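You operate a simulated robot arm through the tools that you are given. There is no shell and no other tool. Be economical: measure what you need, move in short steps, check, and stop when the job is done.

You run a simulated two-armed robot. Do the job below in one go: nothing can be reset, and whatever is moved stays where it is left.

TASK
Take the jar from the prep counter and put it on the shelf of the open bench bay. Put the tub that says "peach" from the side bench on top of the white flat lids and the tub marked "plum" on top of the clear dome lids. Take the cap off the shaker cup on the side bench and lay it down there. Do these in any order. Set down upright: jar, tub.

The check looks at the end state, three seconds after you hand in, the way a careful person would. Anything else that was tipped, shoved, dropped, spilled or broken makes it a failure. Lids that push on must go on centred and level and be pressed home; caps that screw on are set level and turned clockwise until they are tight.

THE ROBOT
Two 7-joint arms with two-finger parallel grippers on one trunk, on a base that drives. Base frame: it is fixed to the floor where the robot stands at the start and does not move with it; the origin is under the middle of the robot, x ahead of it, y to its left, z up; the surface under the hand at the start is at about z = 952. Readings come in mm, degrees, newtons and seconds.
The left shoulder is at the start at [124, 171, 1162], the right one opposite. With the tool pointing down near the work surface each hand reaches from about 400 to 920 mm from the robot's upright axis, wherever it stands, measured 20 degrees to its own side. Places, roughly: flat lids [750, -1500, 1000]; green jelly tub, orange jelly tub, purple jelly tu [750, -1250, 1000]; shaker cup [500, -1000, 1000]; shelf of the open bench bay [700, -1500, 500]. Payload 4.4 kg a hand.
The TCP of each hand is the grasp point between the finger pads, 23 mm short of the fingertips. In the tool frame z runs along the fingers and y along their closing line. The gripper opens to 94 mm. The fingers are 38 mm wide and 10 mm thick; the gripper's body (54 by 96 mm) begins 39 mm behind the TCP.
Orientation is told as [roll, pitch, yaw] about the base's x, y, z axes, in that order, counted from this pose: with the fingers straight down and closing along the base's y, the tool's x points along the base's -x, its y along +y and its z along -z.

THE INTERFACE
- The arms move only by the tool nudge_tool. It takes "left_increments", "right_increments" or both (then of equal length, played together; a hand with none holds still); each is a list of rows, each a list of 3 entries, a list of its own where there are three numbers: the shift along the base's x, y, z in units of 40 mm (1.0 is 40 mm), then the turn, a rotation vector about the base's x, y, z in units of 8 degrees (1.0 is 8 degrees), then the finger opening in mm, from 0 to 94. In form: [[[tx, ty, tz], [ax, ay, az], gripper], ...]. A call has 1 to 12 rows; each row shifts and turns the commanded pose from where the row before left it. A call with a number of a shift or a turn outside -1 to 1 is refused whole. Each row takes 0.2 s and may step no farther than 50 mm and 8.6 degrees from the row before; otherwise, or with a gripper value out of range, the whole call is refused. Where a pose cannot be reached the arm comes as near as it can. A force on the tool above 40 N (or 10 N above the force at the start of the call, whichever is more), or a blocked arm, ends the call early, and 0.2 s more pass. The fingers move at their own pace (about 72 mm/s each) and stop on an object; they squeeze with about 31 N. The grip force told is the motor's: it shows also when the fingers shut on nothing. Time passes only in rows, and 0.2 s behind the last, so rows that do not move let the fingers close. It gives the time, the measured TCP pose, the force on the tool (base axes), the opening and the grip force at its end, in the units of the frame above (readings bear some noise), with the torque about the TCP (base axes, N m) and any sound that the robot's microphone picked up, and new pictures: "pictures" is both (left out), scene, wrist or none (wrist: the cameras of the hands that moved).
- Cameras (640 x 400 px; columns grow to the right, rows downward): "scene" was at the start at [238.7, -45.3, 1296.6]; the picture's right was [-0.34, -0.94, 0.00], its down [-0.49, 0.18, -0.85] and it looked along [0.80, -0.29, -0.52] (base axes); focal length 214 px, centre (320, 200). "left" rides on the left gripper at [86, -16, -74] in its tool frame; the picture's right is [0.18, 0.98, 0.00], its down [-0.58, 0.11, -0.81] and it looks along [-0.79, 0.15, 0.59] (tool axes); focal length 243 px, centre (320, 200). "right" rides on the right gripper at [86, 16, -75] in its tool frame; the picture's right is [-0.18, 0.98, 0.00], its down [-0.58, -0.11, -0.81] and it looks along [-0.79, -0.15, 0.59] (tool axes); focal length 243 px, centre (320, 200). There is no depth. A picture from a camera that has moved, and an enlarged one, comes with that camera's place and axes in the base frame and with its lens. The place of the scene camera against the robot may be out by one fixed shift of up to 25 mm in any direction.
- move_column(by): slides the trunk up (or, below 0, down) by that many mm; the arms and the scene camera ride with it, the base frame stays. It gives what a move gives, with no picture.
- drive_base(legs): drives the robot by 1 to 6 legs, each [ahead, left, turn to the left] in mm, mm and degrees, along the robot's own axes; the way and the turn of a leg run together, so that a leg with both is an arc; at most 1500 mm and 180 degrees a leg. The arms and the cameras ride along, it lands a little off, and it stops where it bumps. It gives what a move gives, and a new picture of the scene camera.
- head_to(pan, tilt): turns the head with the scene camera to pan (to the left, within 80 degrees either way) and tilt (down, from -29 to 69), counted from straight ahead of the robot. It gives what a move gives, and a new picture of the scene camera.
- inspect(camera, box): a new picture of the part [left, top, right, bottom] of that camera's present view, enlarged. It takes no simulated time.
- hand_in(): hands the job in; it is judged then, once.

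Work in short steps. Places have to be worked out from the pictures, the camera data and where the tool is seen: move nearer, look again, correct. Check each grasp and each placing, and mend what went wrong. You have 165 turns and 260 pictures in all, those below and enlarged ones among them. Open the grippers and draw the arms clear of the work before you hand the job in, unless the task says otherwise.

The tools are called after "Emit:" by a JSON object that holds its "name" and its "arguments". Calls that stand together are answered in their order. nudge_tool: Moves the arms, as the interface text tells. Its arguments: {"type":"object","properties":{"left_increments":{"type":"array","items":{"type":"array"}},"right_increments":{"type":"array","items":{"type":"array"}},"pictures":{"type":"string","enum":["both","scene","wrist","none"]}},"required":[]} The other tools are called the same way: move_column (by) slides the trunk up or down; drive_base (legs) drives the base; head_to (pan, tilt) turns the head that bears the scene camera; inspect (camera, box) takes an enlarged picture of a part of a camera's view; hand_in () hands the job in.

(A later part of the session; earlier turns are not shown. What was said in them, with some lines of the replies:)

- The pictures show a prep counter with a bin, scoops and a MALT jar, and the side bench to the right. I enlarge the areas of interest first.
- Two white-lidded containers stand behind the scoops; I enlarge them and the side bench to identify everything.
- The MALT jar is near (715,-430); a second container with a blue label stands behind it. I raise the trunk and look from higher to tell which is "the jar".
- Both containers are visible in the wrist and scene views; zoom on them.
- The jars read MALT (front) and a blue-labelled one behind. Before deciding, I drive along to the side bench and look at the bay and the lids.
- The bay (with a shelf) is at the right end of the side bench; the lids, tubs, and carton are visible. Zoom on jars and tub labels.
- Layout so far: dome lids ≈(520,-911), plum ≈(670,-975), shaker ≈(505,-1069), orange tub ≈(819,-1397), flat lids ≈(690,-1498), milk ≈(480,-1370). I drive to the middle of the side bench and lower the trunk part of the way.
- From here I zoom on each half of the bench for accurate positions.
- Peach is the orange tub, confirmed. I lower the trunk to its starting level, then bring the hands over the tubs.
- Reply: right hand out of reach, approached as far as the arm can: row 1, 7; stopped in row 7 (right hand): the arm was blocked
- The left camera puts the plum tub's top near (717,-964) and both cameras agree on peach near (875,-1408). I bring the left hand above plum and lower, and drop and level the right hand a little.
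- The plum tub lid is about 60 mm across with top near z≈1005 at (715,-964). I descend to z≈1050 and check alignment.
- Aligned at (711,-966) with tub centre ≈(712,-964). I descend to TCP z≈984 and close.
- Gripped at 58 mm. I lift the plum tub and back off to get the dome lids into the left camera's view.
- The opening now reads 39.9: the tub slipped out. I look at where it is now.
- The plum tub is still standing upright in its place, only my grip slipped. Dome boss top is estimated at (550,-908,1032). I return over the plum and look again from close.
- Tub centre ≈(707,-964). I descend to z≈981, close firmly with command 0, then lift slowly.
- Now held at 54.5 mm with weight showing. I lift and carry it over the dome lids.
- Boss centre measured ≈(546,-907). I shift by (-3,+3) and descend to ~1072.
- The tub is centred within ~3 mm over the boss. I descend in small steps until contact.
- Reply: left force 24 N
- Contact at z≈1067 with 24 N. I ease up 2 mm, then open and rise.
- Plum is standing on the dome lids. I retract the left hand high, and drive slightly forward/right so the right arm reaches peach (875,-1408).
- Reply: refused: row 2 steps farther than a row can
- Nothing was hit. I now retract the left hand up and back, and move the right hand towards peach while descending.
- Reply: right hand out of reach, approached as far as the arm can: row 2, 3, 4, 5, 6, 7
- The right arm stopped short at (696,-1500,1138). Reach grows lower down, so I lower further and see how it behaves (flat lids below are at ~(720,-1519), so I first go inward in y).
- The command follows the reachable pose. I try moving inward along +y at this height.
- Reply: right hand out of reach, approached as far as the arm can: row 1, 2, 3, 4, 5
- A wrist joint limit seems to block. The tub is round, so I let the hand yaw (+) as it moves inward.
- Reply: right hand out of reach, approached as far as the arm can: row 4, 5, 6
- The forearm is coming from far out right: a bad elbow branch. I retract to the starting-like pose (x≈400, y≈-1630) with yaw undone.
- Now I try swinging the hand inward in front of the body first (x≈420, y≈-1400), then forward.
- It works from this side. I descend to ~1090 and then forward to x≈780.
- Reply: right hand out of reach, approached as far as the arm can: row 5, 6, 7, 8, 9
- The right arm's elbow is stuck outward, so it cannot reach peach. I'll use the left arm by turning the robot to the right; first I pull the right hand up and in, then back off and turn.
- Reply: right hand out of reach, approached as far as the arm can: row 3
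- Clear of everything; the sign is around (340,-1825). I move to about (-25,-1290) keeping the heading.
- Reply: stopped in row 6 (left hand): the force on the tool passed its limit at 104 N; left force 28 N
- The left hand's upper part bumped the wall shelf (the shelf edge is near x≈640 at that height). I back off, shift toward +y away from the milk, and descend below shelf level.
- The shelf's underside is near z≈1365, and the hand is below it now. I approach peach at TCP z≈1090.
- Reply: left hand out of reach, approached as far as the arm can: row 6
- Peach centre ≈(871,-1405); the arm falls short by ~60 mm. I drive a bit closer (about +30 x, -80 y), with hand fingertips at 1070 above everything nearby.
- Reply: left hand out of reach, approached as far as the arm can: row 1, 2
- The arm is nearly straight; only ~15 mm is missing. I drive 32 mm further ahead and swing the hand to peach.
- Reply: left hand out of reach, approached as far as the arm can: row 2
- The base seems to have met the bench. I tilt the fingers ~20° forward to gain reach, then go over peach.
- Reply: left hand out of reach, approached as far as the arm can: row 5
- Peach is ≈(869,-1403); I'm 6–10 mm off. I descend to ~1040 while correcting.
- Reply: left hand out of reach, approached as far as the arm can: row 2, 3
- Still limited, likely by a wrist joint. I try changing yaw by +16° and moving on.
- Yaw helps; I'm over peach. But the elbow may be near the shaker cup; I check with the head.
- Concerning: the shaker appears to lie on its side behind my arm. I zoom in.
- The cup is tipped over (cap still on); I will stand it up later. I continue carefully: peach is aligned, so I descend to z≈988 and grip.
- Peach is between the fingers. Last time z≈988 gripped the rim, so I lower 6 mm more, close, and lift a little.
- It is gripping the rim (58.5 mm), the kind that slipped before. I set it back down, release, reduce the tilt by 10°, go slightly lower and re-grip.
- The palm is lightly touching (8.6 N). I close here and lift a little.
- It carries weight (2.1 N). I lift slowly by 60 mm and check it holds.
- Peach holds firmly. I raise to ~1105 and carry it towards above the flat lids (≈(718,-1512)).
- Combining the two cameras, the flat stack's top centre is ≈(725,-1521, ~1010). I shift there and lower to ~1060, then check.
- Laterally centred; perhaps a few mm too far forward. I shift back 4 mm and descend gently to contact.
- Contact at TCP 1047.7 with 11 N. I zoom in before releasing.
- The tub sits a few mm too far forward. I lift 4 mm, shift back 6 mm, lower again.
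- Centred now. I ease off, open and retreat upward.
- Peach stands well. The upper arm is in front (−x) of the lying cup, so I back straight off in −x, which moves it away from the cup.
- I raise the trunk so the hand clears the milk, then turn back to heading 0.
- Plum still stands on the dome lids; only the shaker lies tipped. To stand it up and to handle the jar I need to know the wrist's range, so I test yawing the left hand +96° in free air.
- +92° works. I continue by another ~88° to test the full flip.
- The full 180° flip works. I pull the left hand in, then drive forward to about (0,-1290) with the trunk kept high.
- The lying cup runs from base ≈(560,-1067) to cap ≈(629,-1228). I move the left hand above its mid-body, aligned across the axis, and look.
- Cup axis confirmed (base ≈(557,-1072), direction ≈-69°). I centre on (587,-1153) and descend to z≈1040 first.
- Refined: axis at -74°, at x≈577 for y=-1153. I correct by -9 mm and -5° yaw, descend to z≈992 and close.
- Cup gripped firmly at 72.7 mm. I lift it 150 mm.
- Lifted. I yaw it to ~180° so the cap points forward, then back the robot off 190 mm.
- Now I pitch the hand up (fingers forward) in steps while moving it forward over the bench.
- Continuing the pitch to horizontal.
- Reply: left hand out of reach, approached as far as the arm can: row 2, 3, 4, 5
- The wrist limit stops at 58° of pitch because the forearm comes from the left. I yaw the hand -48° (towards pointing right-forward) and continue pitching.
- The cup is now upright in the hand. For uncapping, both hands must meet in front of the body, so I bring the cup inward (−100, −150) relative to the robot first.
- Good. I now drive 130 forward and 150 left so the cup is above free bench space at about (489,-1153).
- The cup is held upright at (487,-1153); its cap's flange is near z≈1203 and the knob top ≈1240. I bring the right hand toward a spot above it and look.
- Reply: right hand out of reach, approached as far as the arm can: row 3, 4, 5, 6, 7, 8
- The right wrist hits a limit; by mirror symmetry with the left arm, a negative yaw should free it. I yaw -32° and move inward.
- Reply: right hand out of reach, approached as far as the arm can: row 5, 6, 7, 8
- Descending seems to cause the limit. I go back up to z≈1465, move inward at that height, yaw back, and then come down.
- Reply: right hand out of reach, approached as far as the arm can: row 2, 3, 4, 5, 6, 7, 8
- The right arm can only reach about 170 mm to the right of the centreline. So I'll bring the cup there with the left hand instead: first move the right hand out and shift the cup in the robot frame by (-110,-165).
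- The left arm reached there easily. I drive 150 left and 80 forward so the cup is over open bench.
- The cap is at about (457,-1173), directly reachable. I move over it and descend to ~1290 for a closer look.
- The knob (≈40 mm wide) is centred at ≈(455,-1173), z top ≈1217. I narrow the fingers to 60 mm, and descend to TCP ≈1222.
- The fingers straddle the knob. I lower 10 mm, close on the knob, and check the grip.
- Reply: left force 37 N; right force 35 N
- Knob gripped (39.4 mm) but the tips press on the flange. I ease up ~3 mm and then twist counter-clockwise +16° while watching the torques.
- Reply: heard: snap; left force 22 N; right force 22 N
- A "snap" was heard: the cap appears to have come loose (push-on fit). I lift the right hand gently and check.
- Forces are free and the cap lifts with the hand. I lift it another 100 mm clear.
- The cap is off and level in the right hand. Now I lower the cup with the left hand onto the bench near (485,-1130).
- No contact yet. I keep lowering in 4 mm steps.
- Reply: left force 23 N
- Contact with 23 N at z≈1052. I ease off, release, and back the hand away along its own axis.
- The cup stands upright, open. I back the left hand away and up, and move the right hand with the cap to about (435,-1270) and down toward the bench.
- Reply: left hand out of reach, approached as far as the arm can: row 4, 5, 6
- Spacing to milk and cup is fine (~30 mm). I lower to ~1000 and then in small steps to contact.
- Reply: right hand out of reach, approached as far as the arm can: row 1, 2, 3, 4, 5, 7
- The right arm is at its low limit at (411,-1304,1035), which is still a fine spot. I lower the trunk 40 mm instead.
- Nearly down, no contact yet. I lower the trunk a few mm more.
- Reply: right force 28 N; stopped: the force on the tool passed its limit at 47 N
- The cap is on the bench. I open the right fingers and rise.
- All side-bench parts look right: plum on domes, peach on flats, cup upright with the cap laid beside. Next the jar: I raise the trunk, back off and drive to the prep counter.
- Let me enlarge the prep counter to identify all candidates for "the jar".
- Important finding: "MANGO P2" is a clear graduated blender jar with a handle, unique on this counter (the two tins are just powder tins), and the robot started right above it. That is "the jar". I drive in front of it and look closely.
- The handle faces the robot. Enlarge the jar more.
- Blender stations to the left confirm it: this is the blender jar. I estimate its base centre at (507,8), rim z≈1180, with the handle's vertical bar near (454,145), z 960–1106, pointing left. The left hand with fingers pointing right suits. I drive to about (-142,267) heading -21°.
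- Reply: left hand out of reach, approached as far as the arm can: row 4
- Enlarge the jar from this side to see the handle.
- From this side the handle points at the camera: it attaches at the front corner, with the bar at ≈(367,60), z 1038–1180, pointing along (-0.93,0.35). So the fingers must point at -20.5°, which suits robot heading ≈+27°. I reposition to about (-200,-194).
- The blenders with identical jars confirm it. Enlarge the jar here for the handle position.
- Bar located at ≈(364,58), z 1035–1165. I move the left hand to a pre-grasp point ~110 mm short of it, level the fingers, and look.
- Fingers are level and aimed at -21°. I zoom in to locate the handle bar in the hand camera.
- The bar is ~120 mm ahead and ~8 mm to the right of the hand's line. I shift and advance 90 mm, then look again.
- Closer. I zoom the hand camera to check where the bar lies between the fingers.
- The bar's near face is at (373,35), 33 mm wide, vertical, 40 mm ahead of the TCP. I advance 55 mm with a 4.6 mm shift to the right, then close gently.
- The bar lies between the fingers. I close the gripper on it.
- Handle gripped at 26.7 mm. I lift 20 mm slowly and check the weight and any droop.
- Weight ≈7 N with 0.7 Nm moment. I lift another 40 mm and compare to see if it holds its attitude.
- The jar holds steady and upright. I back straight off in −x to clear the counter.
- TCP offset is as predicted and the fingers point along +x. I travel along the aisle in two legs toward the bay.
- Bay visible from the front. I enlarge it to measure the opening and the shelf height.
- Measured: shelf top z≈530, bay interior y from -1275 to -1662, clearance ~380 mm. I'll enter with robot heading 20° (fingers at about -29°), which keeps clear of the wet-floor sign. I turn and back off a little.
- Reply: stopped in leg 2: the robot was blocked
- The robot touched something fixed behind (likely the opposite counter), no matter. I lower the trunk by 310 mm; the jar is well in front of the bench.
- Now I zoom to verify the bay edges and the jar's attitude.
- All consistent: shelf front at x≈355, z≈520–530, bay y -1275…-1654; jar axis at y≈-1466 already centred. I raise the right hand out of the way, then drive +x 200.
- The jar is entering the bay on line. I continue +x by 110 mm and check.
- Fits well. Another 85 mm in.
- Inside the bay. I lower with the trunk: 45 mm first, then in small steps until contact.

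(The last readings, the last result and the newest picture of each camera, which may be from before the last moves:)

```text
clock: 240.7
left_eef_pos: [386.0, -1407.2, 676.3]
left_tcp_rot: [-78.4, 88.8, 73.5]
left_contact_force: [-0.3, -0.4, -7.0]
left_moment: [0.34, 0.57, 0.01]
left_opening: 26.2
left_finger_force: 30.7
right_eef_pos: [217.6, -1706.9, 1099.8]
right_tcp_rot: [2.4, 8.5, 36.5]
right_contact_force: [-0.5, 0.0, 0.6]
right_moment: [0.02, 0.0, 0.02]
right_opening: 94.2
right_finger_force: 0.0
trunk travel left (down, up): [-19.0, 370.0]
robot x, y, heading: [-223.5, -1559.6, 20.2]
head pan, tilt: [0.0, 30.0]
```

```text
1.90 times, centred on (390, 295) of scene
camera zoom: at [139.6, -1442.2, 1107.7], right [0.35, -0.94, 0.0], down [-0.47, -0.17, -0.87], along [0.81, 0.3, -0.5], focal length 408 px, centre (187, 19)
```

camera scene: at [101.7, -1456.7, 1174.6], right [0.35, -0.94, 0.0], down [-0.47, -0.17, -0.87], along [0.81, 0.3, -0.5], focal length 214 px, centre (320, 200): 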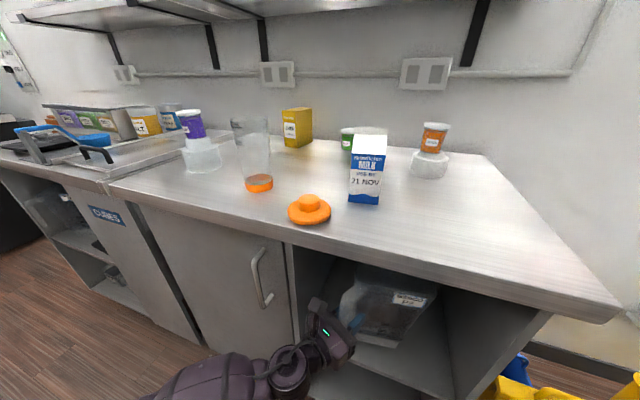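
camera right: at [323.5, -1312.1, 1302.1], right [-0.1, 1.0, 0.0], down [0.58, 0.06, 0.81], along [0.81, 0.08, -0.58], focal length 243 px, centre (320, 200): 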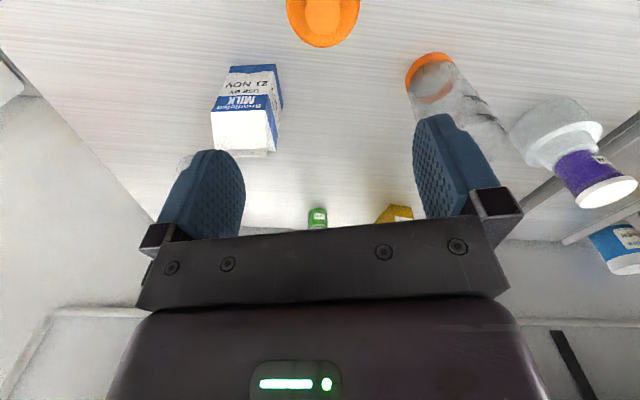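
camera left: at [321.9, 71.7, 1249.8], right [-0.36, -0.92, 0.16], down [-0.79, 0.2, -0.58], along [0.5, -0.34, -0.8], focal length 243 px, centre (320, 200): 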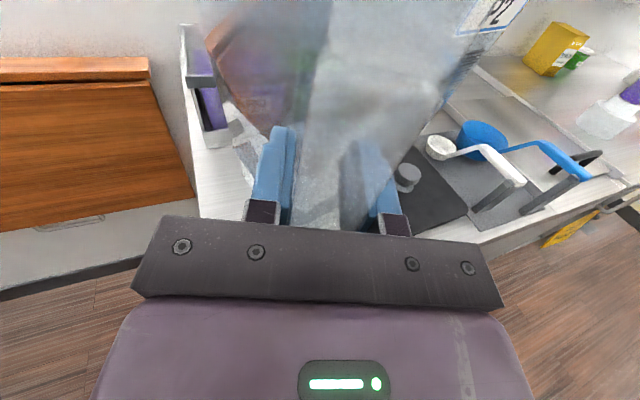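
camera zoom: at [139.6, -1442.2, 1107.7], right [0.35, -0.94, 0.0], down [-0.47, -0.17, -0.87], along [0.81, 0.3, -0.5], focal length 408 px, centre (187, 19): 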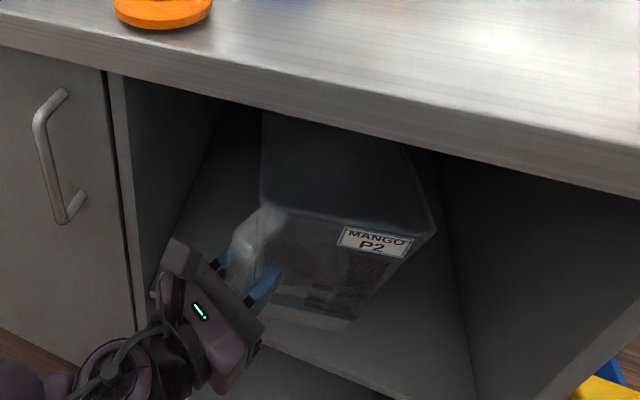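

No contact yet. I continue lowering with the arm in 4 mm steps.

Emit:
{"name": "nudge_tool", "arguments": {"left_increments": [[[0, 0, -0.1], [0, 0, 0], 0], [[0, 0, -0.1], [0, 0, 0], 0], [[0, 0, -0.1], [0, 0, 0], 0], [[0, 0, 0], [0, 0, 0], 0]], "pictures": "none"}}

Emit:
{"name": "inspect", "arguments": {"camera": "left", "box": [0, 0, 640, 400]}}

```text
clock: 241.7
left_eef_pos: [386.0, -1408.2, 663.8]
left_tcp_rot: [-75.4, 88.7, 76.4]
left_contact_force: [-0.4, 0.2, -6.3]
left_moment: [0.35, 0.59, 0.0]
left_opening: 25.9
left_finger_force: 30.3
right_eef_pos: [218.8, -1706.3, 1099.8]
right_tcp_rot: [2.5, 8.4, 36.7]
right_contact_force: [0.6, 0.2, 0.2]
right_moment: [-0.02, 0.01, -0.01]
right_opening: 94.0
right_finger_force: 0.0
trunk travel left (down, up): [-19.0, 370.0]
robot x, y, heading: [-221.5, -1563.6, 20.4]
head pan, tilt: [0.0, 30.0]
```

```text
1.00 times, centred on (320, 200) of left (not enlarged: the box is as wide or as high as the picture)
camera zoom: at [326.6, -1358.6, 750.5], right [-0.47, -0.87, 0.16], down [-0.76, 0.3, -0.58], along [0.46, -0.39, -0.8], focal length 243 px, centre (320, 200)
```

zoom: 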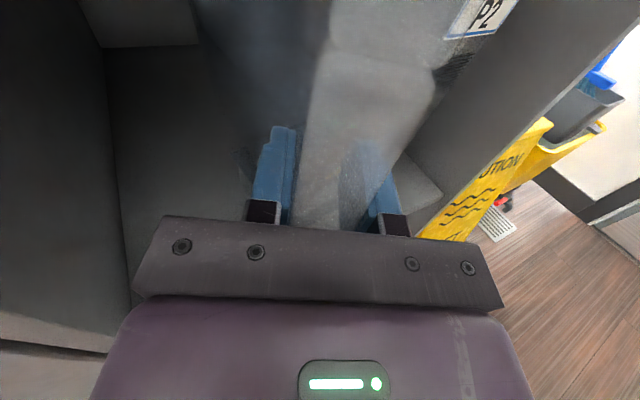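

Continue lowering.

Emit:
{"name": "nudge_tool", "arguments": {"left_increments": [[[0, 0, -0.1], [0, 0, 0], 0], [[0, 0, -0.1], [0, 0, 0], 0], [[0, 0, -0.1], [0, 0, 0], 0], [[0, 0, 0], [0, 0, 0], 0]], "pictures": "none"}}

```text
clock: 242.7
left_eef_pos: [386.6, -1406.9, 650.7]
left_tcp_rot: [-74.7, 88.7, 77.1]
left_contact_force: [-0.1, 0.4, -7.1]
left_moment: [0.37, 0.62, -0.03]
left_opening: 26.2
left_finger_force: 31.4
right_eef_pos: [219.5, -1706.0, 1099.4]
right_tcp_rot: [2.4, 8.5, 36.5]
right_contact_force: [-0.1, 0.0, -0.3]
right_moment: [0.05, -0.01, 0.0]
right_opening: 93.9
right_finger_force: 0.1
trunk travel left (down, up): [-19.0, 370.0]
robot x, y, heading: [-223.7, -1562.3, 20.5]
head pan, tilt: [0.0, 30.0]
```

Base about 499 now; continue.

Emit:
{"name": "nudge_tool", "arguments": {"left_increments": [[[0, 0, -0.1], [0, 0, 0], 0], [[0, 0, -0.1], [0, 0, 0], 0], [[0, 0, -0.1], [0, 0, 0], 0], [[0, 0, 0], [0, 0, 0], 0]], "pictures": "none"}}

Emit:
{"name": "inspect", "arguments": {"camera": "scene", "box": [290, 200, 460, 340]}}

```text
clock: 243.7
left_eef_pos: [385.1, -1408.7, 641.4]
left_tcp_rot: [-87.5, 88.7, 64.1]
left_contact_force: [-2.1, 2.3, 5.9]
left_moment: [-0.52, -1.03, 0.12]
left_opening: 26.3
left_finger_force: 30.9
right_eef_pos: [217.2, -1706.8, 1100.6]
right_tcp_rot: [2.3, 8.4, 36.5]
right_contact_force: [-0.4, 0.5, 0.1]
right_moment: [-0.01, 0.02, -0.03]
right_opening: 94.0
right_finger_force: 0.1
trunk travel left (down, up): [-19.0, 370.0]
robot x, y, heading: [-220.1, -1561.4, 20.5]
head pan, tilt: [0.0, 30.0]
```

```text
2.86 times, centred on (375, 270) of scene
camera zoom: at [139.0, -1442.0, 1108.0], right [0.35, -0.94, 0.0], down [-0.47, -0.17, -0.87], along [0.81, 0.3, -0.5], focal length 613 px, centre (163, 0)
```

zoom: 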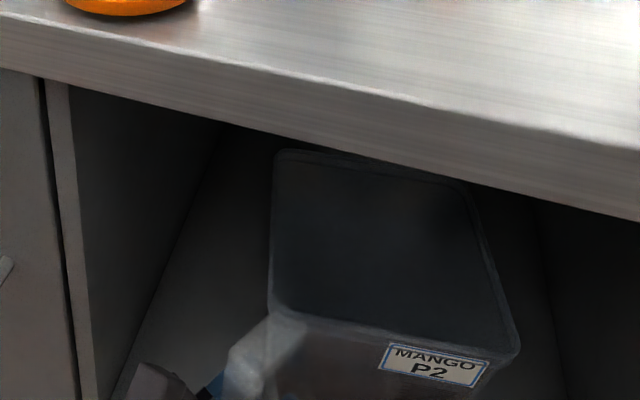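

Contact: the force reversed at z≈641, so the shelf is near z≈490 and the base is fully behind the shelf edge. I release slowly and back out along the finger axis.

Emit:
{"name": "nudge_tool", "arguments": {"left_increments": [[[0, 0, 0], [0, 0, 0], 28], [[0, 0, 0], [0, 0, 0], 34], [[0, 0, 0], [0, 0, 0], 45], [[0, 0, 0], [0, 0, 0], 70], [[0, 0, 0], [0, 0, 0], 94], [[0, 0, 0], [0, 0, 0], 94], [[0, 0, 0], [0, 0, 0], 94]], "pictures": "wrist"}}

```text
clock: 245.3
left_eef_pos: [385.4, -1407.9, 639.8]
left_tcp_rot: [-77.0, 88.7, 74.7]
left_contact_force: [-0.7, 0.1, 0.3]
left_moment: [-0.02, 0.01, 0.01]
left_opening: 94.1
left_finger_force: 0.0
right_eef_pos: [218.2, -1707.0, 1099.6]
right_tcp_rot: [2.4, 8.5, 36.7]
right_contact_force: [0.7, 0.1, -0.2]
right_moment: [0.03, 0.03, -0.02]
right_opening: 94.0
right_finger_force: 0.0
trunk travel left (down, up): [-19.0, 370.0]
robot x, y, heading: [-224.7, -1563.3, 20.3]
head pan, tilt: [0.0, 30.0]
camera left: at [326.3, -1359.0, 727.0], right [-0.47, -0.87, 0.16], down [-0.76, 0.3, -0.58], along [0.46, -0.39, -0.8], focal length 243 px, centre (320, 200)
```

left: 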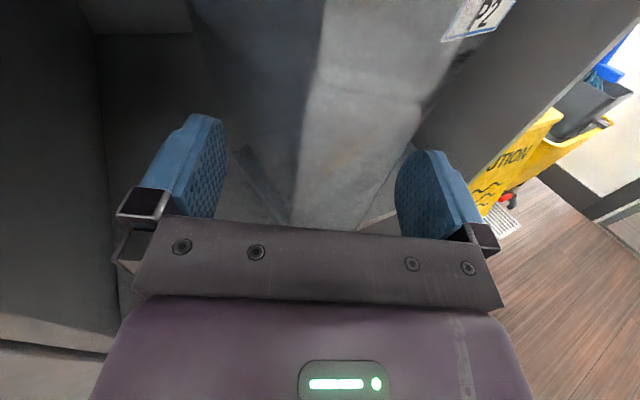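

Hand is free. I retreat 90 mm along the finger axis and then back the robot off in −x.

Emit:
{"name": "nudge_tool", "arguments": {"left_increments": [[[-0.4, 0.21, 0], [0, 0, 0], 94], [[-0.5, 0.27, 0], [0, 0, 0], 94], [[-0.5, 0.27, 0], [0, 0, 0], 94], [[-0.6, 0.32, 0], [0, 0, 0], 94], [[0, 0, 0], [0, 0, 0], 94]], "pictures": "wrist"}}

Emit:
{"name": "drive_base", "arguments": {"legs": [[-187, 70, 0]]}}

Emit:
{"name": "inspect", "arguments": {"camera": "scene", "box": [260, 150, 520, 350]}}

```text
clock: 246.5
left_eef_pos: [306.7, -1365.3, 639.4]
left_tcp_rot: [-78.1, 88.9, 73.7]
left_contact_force: [-1.0, -1.1, 0.3]
left_moment: [0.02, 0.02, -0.03]
left_opening: 93.7
left_finger_force: 0.0
right_eef_pos: [217.9, -1706.8, 1099.0]
right_tcp_rot: [2.4, 8.5, 36.6]
right_contact_force: [-0.5, -0.7, 0.8]
right_moment: [0.0, 0.0, -0.03]
right_opening: 94.0
right_finger_force: 0.1
trunk travel left (down, up): [-19.0, 370.0]
robot x, y, heading: [-223.7, -1565.0, 20.5]
head pan, tilt: [0.0, 30.0]
camera left: at [246.7, -1315.9, 726.8], right [-0.47, -0.87, 0.16], down [-0.76, 0.3, -0.58], along [0.46, -0.39, -0.8], focal length 243 px, centre (320, 200)
```

left: 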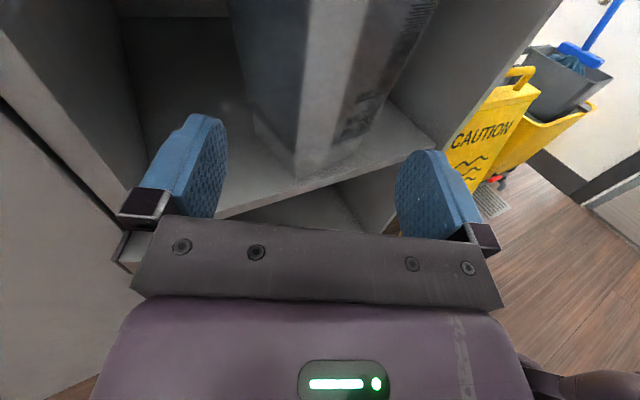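

```text
clock: 248.1
left_eef_pos: [108.3, -1365.6, 638.9]
left_tcp_rot: [-78.7, 88.7, 73.1]
left_contact_force: [-0.1, -0.2, -0.5]
left_moment: [0.03, 0.02, 0.0]
left_opening: 93.9
left_finger_force: 0.0
right_eef_pos: [20.4, -1706.2, 1100.4]
right_tcp_rot: [2.3, 8.5, 36.6]
right_contact_force: [-0.1, -0.3, -0.8]
right_moment: [0.0, 0.01, -0.01]
right_opening: 94.1
right_finger_force: 0.1
trunk travel left (down, up): [-19.0, 370.0]
robot x, y, heading: [-419.5, -1563.5, 20.8]
head pan, tilt: [0.0, 30.0]
camera scene: at [-58.2, -1441.8, 1107.7], right [0.35, -0.94, 0.0], down [-0.47, -0.17, -0.87], along [0.81, 0.3, -0.5], focal length 214 px, centre (320, 200)
```

scene: 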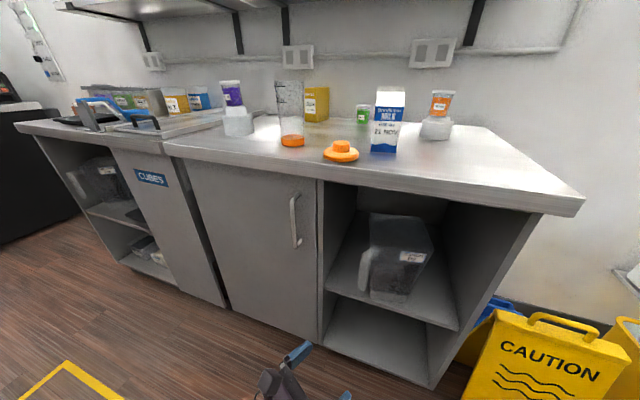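

```text
2.00 times, centred on (390, 250) of scene
camera zoom: at [-58.2, -1441.8, 1107.7], right [0.35, -0.94, 0.0], down [-0.47, -0.17, -0.87], along [0.81, 0.3, -0.5], focal length 429 px, centre (180, 100)
```

zoom: 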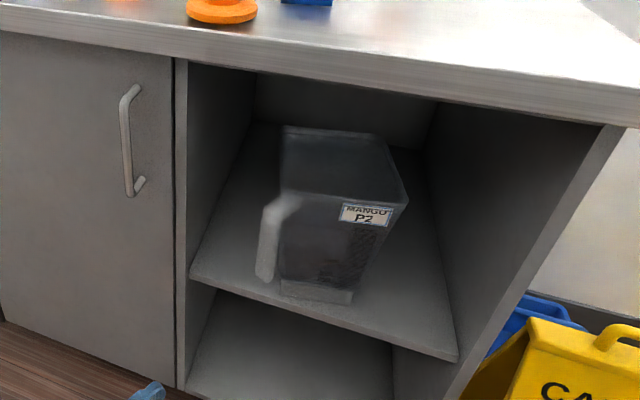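

The jar stands upright on the shelf. I check the bench-top end state in detail.

Emit:
{"name": "inspect", "arguments": {"camera": "scene", "box": [200, 70, 470, 180]}}

Emit:
{"name": "drive_base", "arguments": {"legs": [[0, 0, 80]]}}

Emit:
{"name": "head_to", "arguments": {"pan": 75, "tilt": 30}}

```text
2.37 times, centred on (335, 125) of scene
camera zoom: at [-58.2, -1441.8, 1107.7], right [0.35, -0.94, 0.0], down [-0.47, -0.17, -0.87], along [0.81, 0.3, -0.5], focal length 508 px, centre (284, 378)
```

zoom: 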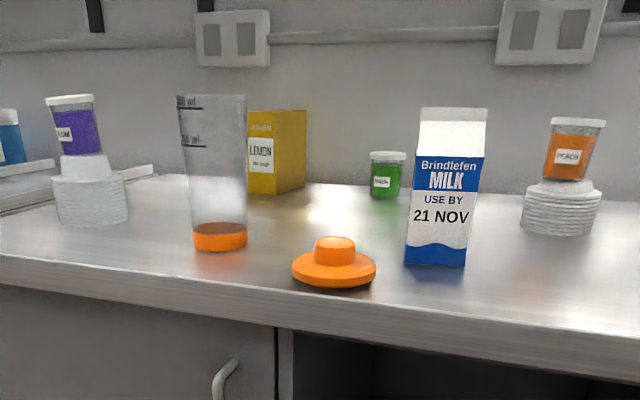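

```text
clock: 251.9
left_eef_pos: [-519.0, -1005.7, 639.0]
left_tcp_rot: [-77.7, 88.8, 153.6]
left_contact_force: [0.0, 0.2, -0.3]
left_moment: [-0.05, 0.01, 0.03]
left_opening: 94.0
left_finger_force: 0.1
right_eef_pos: [-199.4, -1154.0, 1098.8]
right_tcp_rot: [2.4, 8.6, 116.0]
right_contact_force: [-0.1, -0.8, -0.1]
right_moment: [0.01, 0.01, 0.03]
right_opening: 94.0
right_finger_force: 0.1
trunk travel left (down, up): [-19.0, 370.0]
robot x, y, heading: [-418.2, -1561.4, 99.8]
head pan, tilt: [0.0, 30.0]
camera scene: at [-486.3, -1195.8, 1107.5], right [0.99, 0.17, 0.0], down [0.09, -0.49, -0.87], along [-0.15, 0.85, -0.5], focal length 214 px, centre (320, 200)
```

scene: 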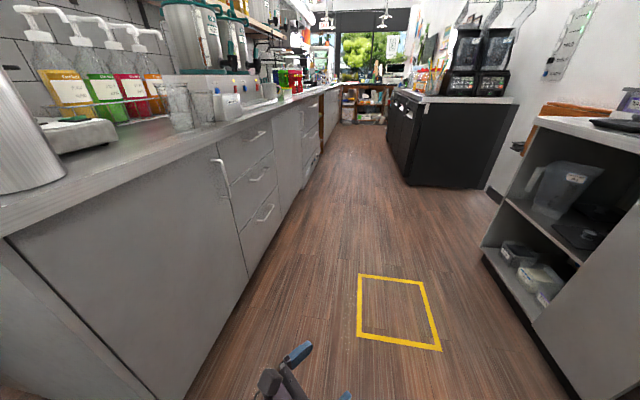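

```text
clock: 253.4
left_eef_pos: [-520.0, -1005.7, 639.6]
left_tcp_rot: [-77.6, 88.9, 153.6]
left_contact_force: [0.3, -0.4, 0.2]
left_moment: [0.02, -0.01, -0.02]
left_opening: 94.1
left_finger_force: 0.1
right_eef_pos: [-198.3, -1154.6, 1098.9]
right_tcp_rot: [2.3, 8.5, 116.0]
right_contact_force: [0.3, -0.4, 0.1]
right_moment: [0.02, 0.0, 0.01]
right_opening: 93.9
right_finger_force: 0.0
trunk travel left (down, up): [-19.0, 370.0]
robot x, y, heading: [-422.0, -1562.0, 99.9]
head pan, tilt: [75.0, 30.0]
camera scene: at [-560.9, -1276.7, 1107.5], right [0.09, 1.0, 0.0], down [0.5, -0.05, -0.87], along [-0.86, 0.08, -0.5], focal length 214 px, centre (320, 200)
```

scene: 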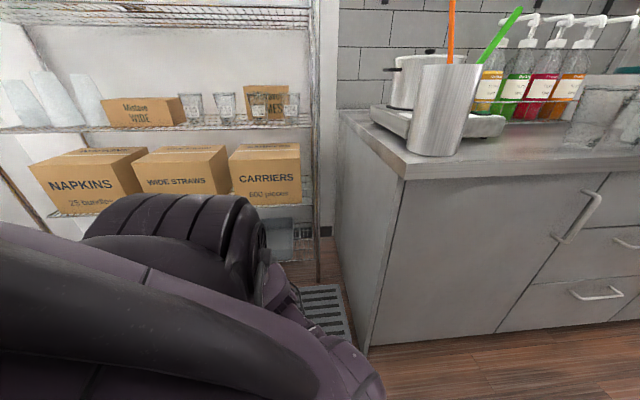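

Everything looks in order: the plum tub is on the dome lids, the peach tub on the flat lids, the cup is upright with its cap laid beside it, and the jar is on the shelf. The rack behind is undisturbed, both grippers are open and the arms are clear. I hand in.

Emit:
{"name": "hand_in", "arguments": {}}

```text
The job is handed in.
```

I handed the job in with all four parts done, but the shaker cup tipped over along the way. I stood it back up before taking its cap off; it now stands about 90 mm from where it started.

- **Jar:** I took "the jar" to be the clear MANGO P2 blender jar. It stands upright on the bay shelf. If you meant one of the powder tins (MALT or the blue one), those were not moved.
- **Tubs:** peach is on the white flat lids and plum is on the clear dome lids, both standing upright.
- **Shaker cap:** it is off and lies flat on the side bench beside the cup. It came loose with an audible snap while I twisted it, and I saw no damage.
- **Bumps:** the left hand hit the wall shelf once, and the base was blocked twice, once at the side bench and once by something behind it. Nothing looked displaced afterwards.
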